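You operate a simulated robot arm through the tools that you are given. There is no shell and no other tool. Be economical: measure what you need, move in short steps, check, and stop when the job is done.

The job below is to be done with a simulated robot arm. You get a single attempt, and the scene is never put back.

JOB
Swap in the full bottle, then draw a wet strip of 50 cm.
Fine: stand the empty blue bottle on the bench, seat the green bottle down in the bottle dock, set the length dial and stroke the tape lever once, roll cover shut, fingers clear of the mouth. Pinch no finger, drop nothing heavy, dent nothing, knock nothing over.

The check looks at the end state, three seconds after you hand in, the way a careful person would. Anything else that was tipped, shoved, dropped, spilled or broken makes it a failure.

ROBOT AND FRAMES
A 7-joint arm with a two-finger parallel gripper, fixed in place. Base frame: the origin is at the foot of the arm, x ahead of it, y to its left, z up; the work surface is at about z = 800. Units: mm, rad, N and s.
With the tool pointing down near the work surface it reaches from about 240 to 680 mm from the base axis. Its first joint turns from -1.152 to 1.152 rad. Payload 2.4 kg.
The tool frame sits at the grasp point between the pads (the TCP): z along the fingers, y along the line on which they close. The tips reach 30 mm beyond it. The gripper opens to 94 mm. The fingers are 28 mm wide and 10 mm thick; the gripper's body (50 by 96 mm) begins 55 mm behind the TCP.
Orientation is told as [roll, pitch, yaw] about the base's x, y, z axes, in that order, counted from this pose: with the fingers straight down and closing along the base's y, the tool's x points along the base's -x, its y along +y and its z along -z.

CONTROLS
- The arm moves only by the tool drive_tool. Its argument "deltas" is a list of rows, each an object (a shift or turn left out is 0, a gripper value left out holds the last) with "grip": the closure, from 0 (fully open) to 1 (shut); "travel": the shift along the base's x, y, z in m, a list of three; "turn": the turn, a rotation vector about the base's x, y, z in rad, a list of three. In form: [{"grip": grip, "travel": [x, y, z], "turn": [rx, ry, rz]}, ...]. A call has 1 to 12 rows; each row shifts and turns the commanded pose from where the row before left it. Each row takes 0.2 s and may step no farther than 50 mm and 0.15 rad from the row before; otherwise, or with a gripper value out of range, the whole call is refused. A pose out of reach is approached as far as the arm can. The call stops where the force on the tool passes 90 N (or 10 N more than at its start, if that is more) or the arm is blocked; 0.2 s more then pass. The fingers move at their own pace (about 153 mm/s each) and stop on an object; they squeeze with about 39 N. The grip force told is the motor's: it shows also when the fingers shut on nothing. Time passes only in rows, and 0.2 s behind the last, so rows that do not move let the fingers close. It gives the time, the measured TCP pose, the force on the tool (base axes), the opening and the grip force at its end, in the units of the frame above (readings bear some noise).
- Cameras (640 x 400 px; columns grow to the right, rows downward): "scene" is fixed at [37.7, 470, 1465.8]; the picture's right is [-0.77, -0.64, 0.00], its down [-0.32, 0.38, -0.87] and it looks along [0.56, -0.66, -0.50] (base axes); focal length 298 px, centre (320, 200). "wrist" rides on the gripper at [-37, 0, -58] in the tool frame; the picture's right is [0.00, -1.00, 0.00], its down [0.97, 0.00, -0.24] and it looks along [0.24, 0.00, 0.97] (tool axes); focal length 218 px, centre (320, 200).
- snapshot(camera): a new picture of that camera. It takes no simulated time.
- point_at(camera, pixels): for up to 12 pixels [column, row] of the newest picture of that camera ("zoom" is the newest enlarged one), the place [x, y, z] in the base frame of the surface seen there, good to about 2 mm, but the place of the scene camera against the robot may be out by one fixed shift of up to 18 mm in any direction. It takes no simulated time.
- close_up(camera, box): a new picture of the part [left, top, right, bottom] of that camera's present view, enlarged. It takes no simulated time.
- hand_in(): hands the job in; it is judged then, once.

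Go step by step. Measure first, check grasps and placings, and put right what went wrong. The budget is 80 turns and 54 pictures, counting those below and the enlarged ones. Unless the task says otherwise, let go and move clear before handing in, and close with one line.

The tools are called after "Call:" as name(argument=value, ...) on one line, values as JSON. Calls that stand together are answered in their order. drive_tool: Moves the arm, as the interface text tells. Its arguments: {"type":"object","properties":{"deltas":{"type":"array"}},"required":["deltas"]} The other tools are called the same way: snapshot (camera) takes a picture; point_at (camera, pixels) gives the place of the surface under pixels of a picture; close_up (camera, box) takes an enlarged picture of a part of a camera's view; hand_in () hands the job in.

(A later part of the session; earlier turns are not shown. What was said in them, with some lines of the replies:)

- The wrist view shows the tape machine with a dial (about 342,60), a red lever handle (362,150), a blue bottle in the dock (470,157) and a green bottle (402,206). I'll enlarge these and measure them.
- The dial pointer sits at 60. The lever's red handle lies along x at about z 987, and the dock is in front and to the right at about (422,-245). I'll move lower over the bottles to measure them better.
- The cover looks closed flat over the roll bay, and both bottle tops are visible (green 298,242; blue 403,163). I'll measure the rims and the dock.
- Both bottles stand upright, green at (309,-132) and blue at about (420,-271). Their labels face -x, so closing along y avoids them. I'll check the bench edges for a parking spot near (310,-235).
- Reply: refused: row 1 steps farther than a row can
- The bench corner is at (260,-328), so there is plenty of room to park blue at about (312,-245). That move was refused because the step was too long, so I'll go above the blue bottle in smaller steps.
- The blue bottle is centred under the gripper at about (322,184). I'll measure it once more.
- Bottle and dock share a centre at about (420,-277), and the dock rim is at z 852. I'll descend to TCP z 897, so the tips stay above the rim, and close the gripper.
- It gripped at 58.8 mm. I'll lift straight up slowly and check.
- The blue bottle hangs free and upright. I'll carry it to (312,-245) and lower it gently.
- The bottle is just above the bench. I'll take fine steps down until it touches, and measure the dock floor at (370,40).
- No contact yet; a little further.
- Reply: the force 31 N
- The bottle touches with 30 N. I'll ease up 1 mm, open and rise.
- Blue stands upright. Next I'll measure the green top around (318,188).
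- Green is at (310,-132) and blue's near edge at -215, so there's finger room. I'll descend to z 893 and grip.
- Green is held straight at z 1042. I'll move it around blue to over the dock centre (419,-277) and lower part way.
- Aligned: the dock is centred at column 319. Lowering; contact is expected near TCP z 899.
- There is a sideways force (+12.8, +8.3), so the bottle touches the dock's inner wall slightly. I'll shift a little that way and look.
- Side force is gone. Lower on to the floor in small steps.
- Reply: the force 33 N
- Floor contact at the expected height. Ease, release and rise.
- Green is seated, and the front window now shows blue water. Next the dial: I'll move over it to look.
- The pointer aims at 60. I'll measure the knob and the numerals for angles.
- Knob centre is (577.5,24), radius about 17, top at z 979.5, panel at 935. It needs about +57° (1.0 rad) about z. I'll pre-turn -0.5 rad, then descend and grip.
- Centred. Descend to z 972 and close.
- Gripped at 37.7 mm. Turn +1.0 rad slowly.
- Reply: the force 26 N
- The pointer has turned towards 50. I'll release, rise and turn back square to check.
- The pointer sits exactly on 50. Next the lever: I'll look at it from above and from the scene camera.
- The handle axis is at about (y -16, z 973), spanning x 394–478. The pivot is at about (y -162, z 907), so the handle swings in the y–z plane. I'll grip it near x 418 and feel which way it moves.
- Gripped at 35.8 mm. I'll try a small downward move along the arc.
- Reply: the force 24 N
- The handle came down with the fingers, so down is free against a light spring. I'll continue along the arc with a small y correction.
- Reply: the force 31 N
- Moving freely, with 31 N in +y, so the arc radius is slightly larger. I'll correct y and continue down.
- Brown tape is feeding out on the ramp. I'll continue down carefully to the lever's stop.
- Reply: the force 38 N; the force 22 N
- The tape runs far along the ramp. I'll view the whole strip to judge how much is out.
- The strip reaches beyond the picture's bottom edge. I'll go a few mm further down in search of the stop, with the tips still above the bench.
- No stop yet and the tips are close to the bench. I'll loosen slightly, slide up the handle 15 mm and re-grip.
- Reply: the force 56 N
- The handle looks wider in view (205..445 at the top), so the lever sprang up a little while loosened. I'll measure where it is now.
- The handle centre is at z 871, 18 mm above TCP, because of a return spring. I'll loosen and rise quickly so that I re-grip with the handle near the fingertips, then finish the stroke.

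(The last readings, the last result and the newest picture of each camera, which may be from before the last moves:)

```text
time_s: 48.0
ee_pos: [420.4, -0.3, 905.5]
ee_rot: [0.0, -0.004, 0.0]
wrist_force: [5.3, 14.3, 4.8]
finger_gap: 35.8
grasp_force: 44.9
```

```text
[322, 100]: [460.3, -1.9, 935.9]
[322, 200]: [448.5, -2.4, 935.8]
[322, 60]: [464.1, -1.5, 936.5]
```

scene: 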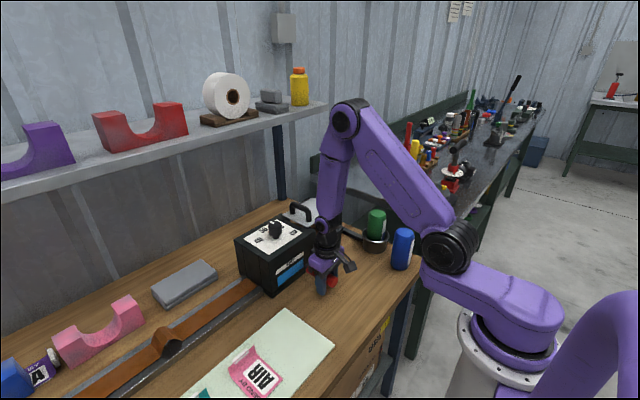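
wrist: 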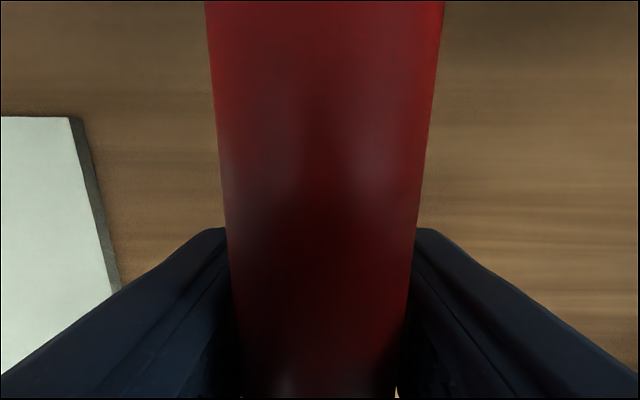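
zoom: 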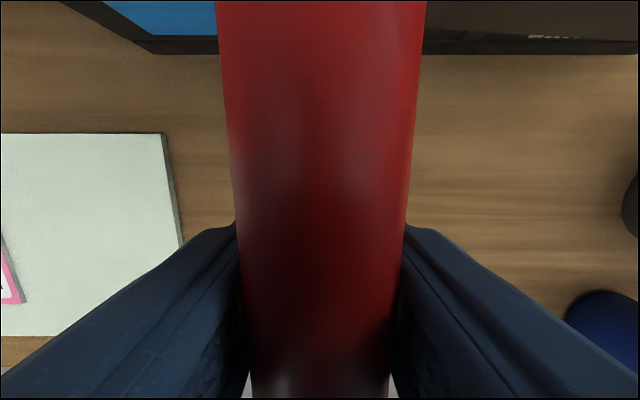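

The spring carried the lever up to about z 918. The first pull swept about 49° and fed tape, so I'll guide the lever back to rest, release it and measure the strip.

Call:
drive_tool(deltas=[{"travel": [0, -0.001, 0.01]}, {"travel": [0, -0.0015, 0.01]}, {"travel": [0, -0.002, 0.01]}, {"travel": [0, -0.003, 0.01]}, {"travel": [0, -0.004, 0.009]}, {}, {"grip": 0.3}, {"grip": 0.1}, {"grip": 0, "travel": [0, 0, 0.03]}, {"travel": [0, 0, 0.045]}, {"travel": [0, 0, 0.045]}, {}])

Call:
snapshot(camera="wrist")

Call:
snapshot(camera="scene")

```text
time_s: 50.6
ee_pos: [418.2, -11.8, 1072.5]
ee_rot: [0.0, 0.001, 0.0]
wrist_force: [0.1, -0.4, 0.2]
finger_gap: 94.1
grasp_force: 0.1
```

```text
15 pictures are left
```

wrist: 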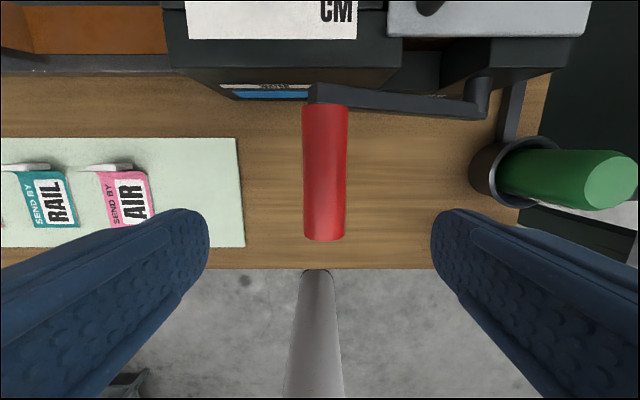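

```text
14 pictures are left
```

scene: 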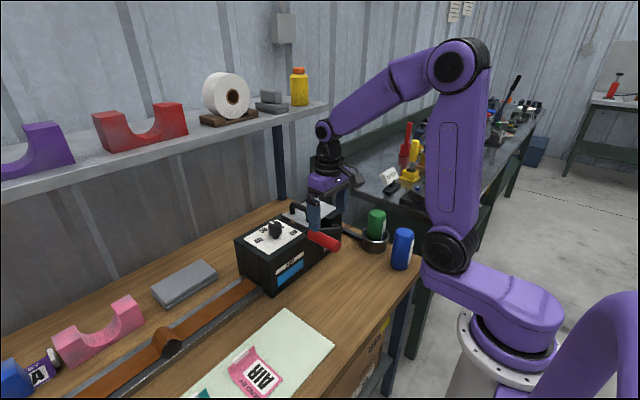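

The lever is back at rest. I'll rise and move left to view the whole strip.

Call:
drive_tool(deltas=[{"travel": [0, 0.01, 0.045]}, {"travel": [0, 0.03, 0.04]}, {"travel": [0, 0.03, 0.04]}, {"travel": [0, 0.035, 0.035]}, {"travel": [0, 0.045, 0.01]}, {"travel": [0, 0.048, 0]}, {"travel": [0, 0.048, 0]}, {"travel": [0, 0.048, 0]}, {}])

Call:
snapshot(camera="wrist")

```text
time_s: 52.6
ee_pos: [419.2, 283.4, 1243.6]
ee_rot: [0.0, 0.0, -0.001]
wrist_force: [-0.7, 0.9, -0.4]
finger_gap: 94.2
grasp_force: 0.1
```

```text
13 pictures are left
```

wrist: 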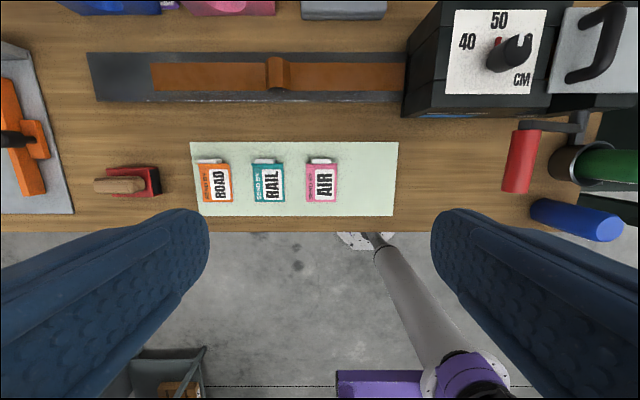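

The strip runs from the mouth (405,77) to its end (151,77). I'll measure it.

Call:
point_at(camera="wrist", pixels=[[153, 77], [200, 77], [264, 77], [278, 60], [293, 77], [350, 77], [403, 77], [408, 45], [104, 77]])

Call:
close_up(camera="wrist", box=[80, 30, 640, 220])

Call:
close_up(camera="wrist", box=[400, 0, 640, 130])

```text
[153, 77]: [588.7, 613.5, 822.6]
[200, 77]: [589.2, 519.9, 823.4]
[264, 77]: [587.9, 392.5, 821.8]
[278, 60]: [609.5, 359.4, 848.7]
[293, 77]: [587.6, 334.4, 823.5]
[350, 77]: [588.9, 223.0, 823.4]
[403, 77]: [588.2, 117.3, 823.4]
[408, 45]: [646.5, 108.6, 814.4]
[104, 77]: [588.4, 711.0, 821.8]
```

```text
1.14 times, centred on (360, 125) of wrist
```

zoom: 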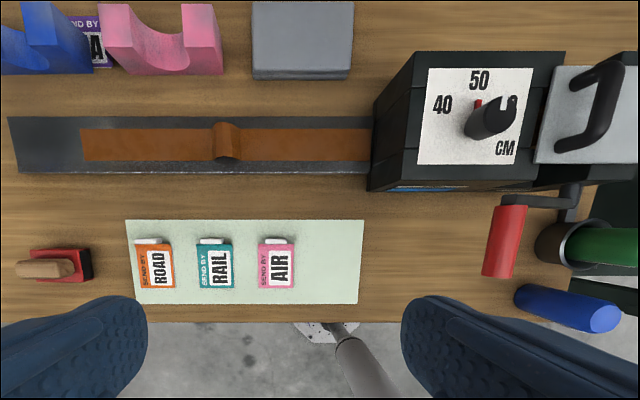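

```text
2.67 times, centred on (520, 65) of wrist
```

zoom: 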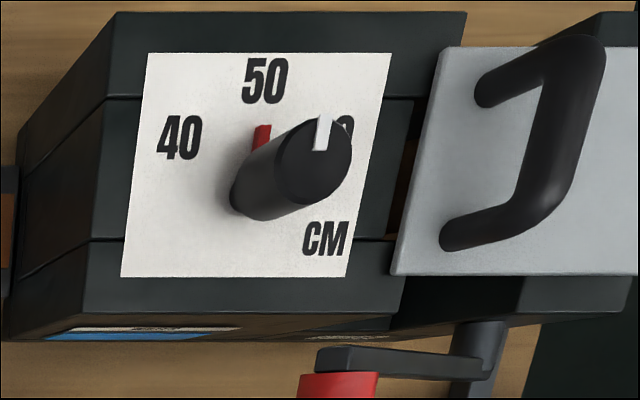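

The strip runs from about y 114 to 614, so 500 mm, as wanted. Last I'll check the cover and bottles from the scene camera.

Call:
close_up(camera="scene", box=[225, 185, 425, 300])

Call:
point_at(camera="wrist", pixels=[[557, 60], [560, 85], [620, 85], [622, 20], [575, 15], [545, 100]])

```text
3.20 times, centred on (325, 242) of scene
```

zoom: 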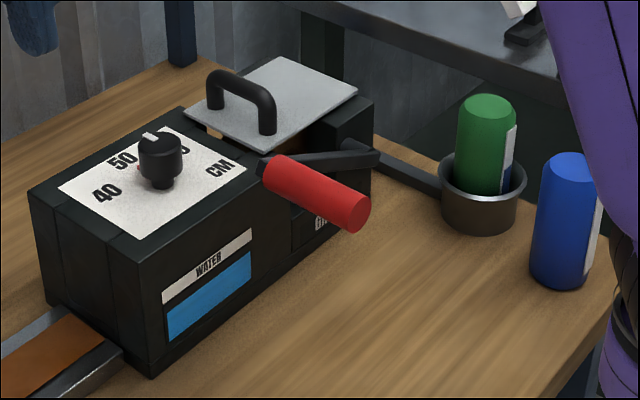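

```text
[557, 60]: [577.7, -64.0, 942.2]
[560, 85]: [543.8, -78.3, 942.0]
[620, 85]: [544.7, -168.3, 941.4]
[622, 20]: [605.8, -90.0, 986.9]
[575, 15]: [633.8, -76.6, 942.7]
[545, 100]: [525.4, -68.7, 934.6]
```

The cover is level at z 942 everywhere, so it is shut. The dial is on 50, the lever is at rest, green is seated, blue is upright and the arm is clear. Handing in.

Call:
hand_in()

```text
The job is handed in.
```

I put the green bottle in the dock, stood the empty blue one on the bench, turned the dial to 50 and drew one strip measuring about 500 mm; the cover is shut and the arm is clear. On the single lever pull I never felt a stop. While I re-gripped near the bottom it sprang part-way back, so I guided it back to rest rather than pull again.
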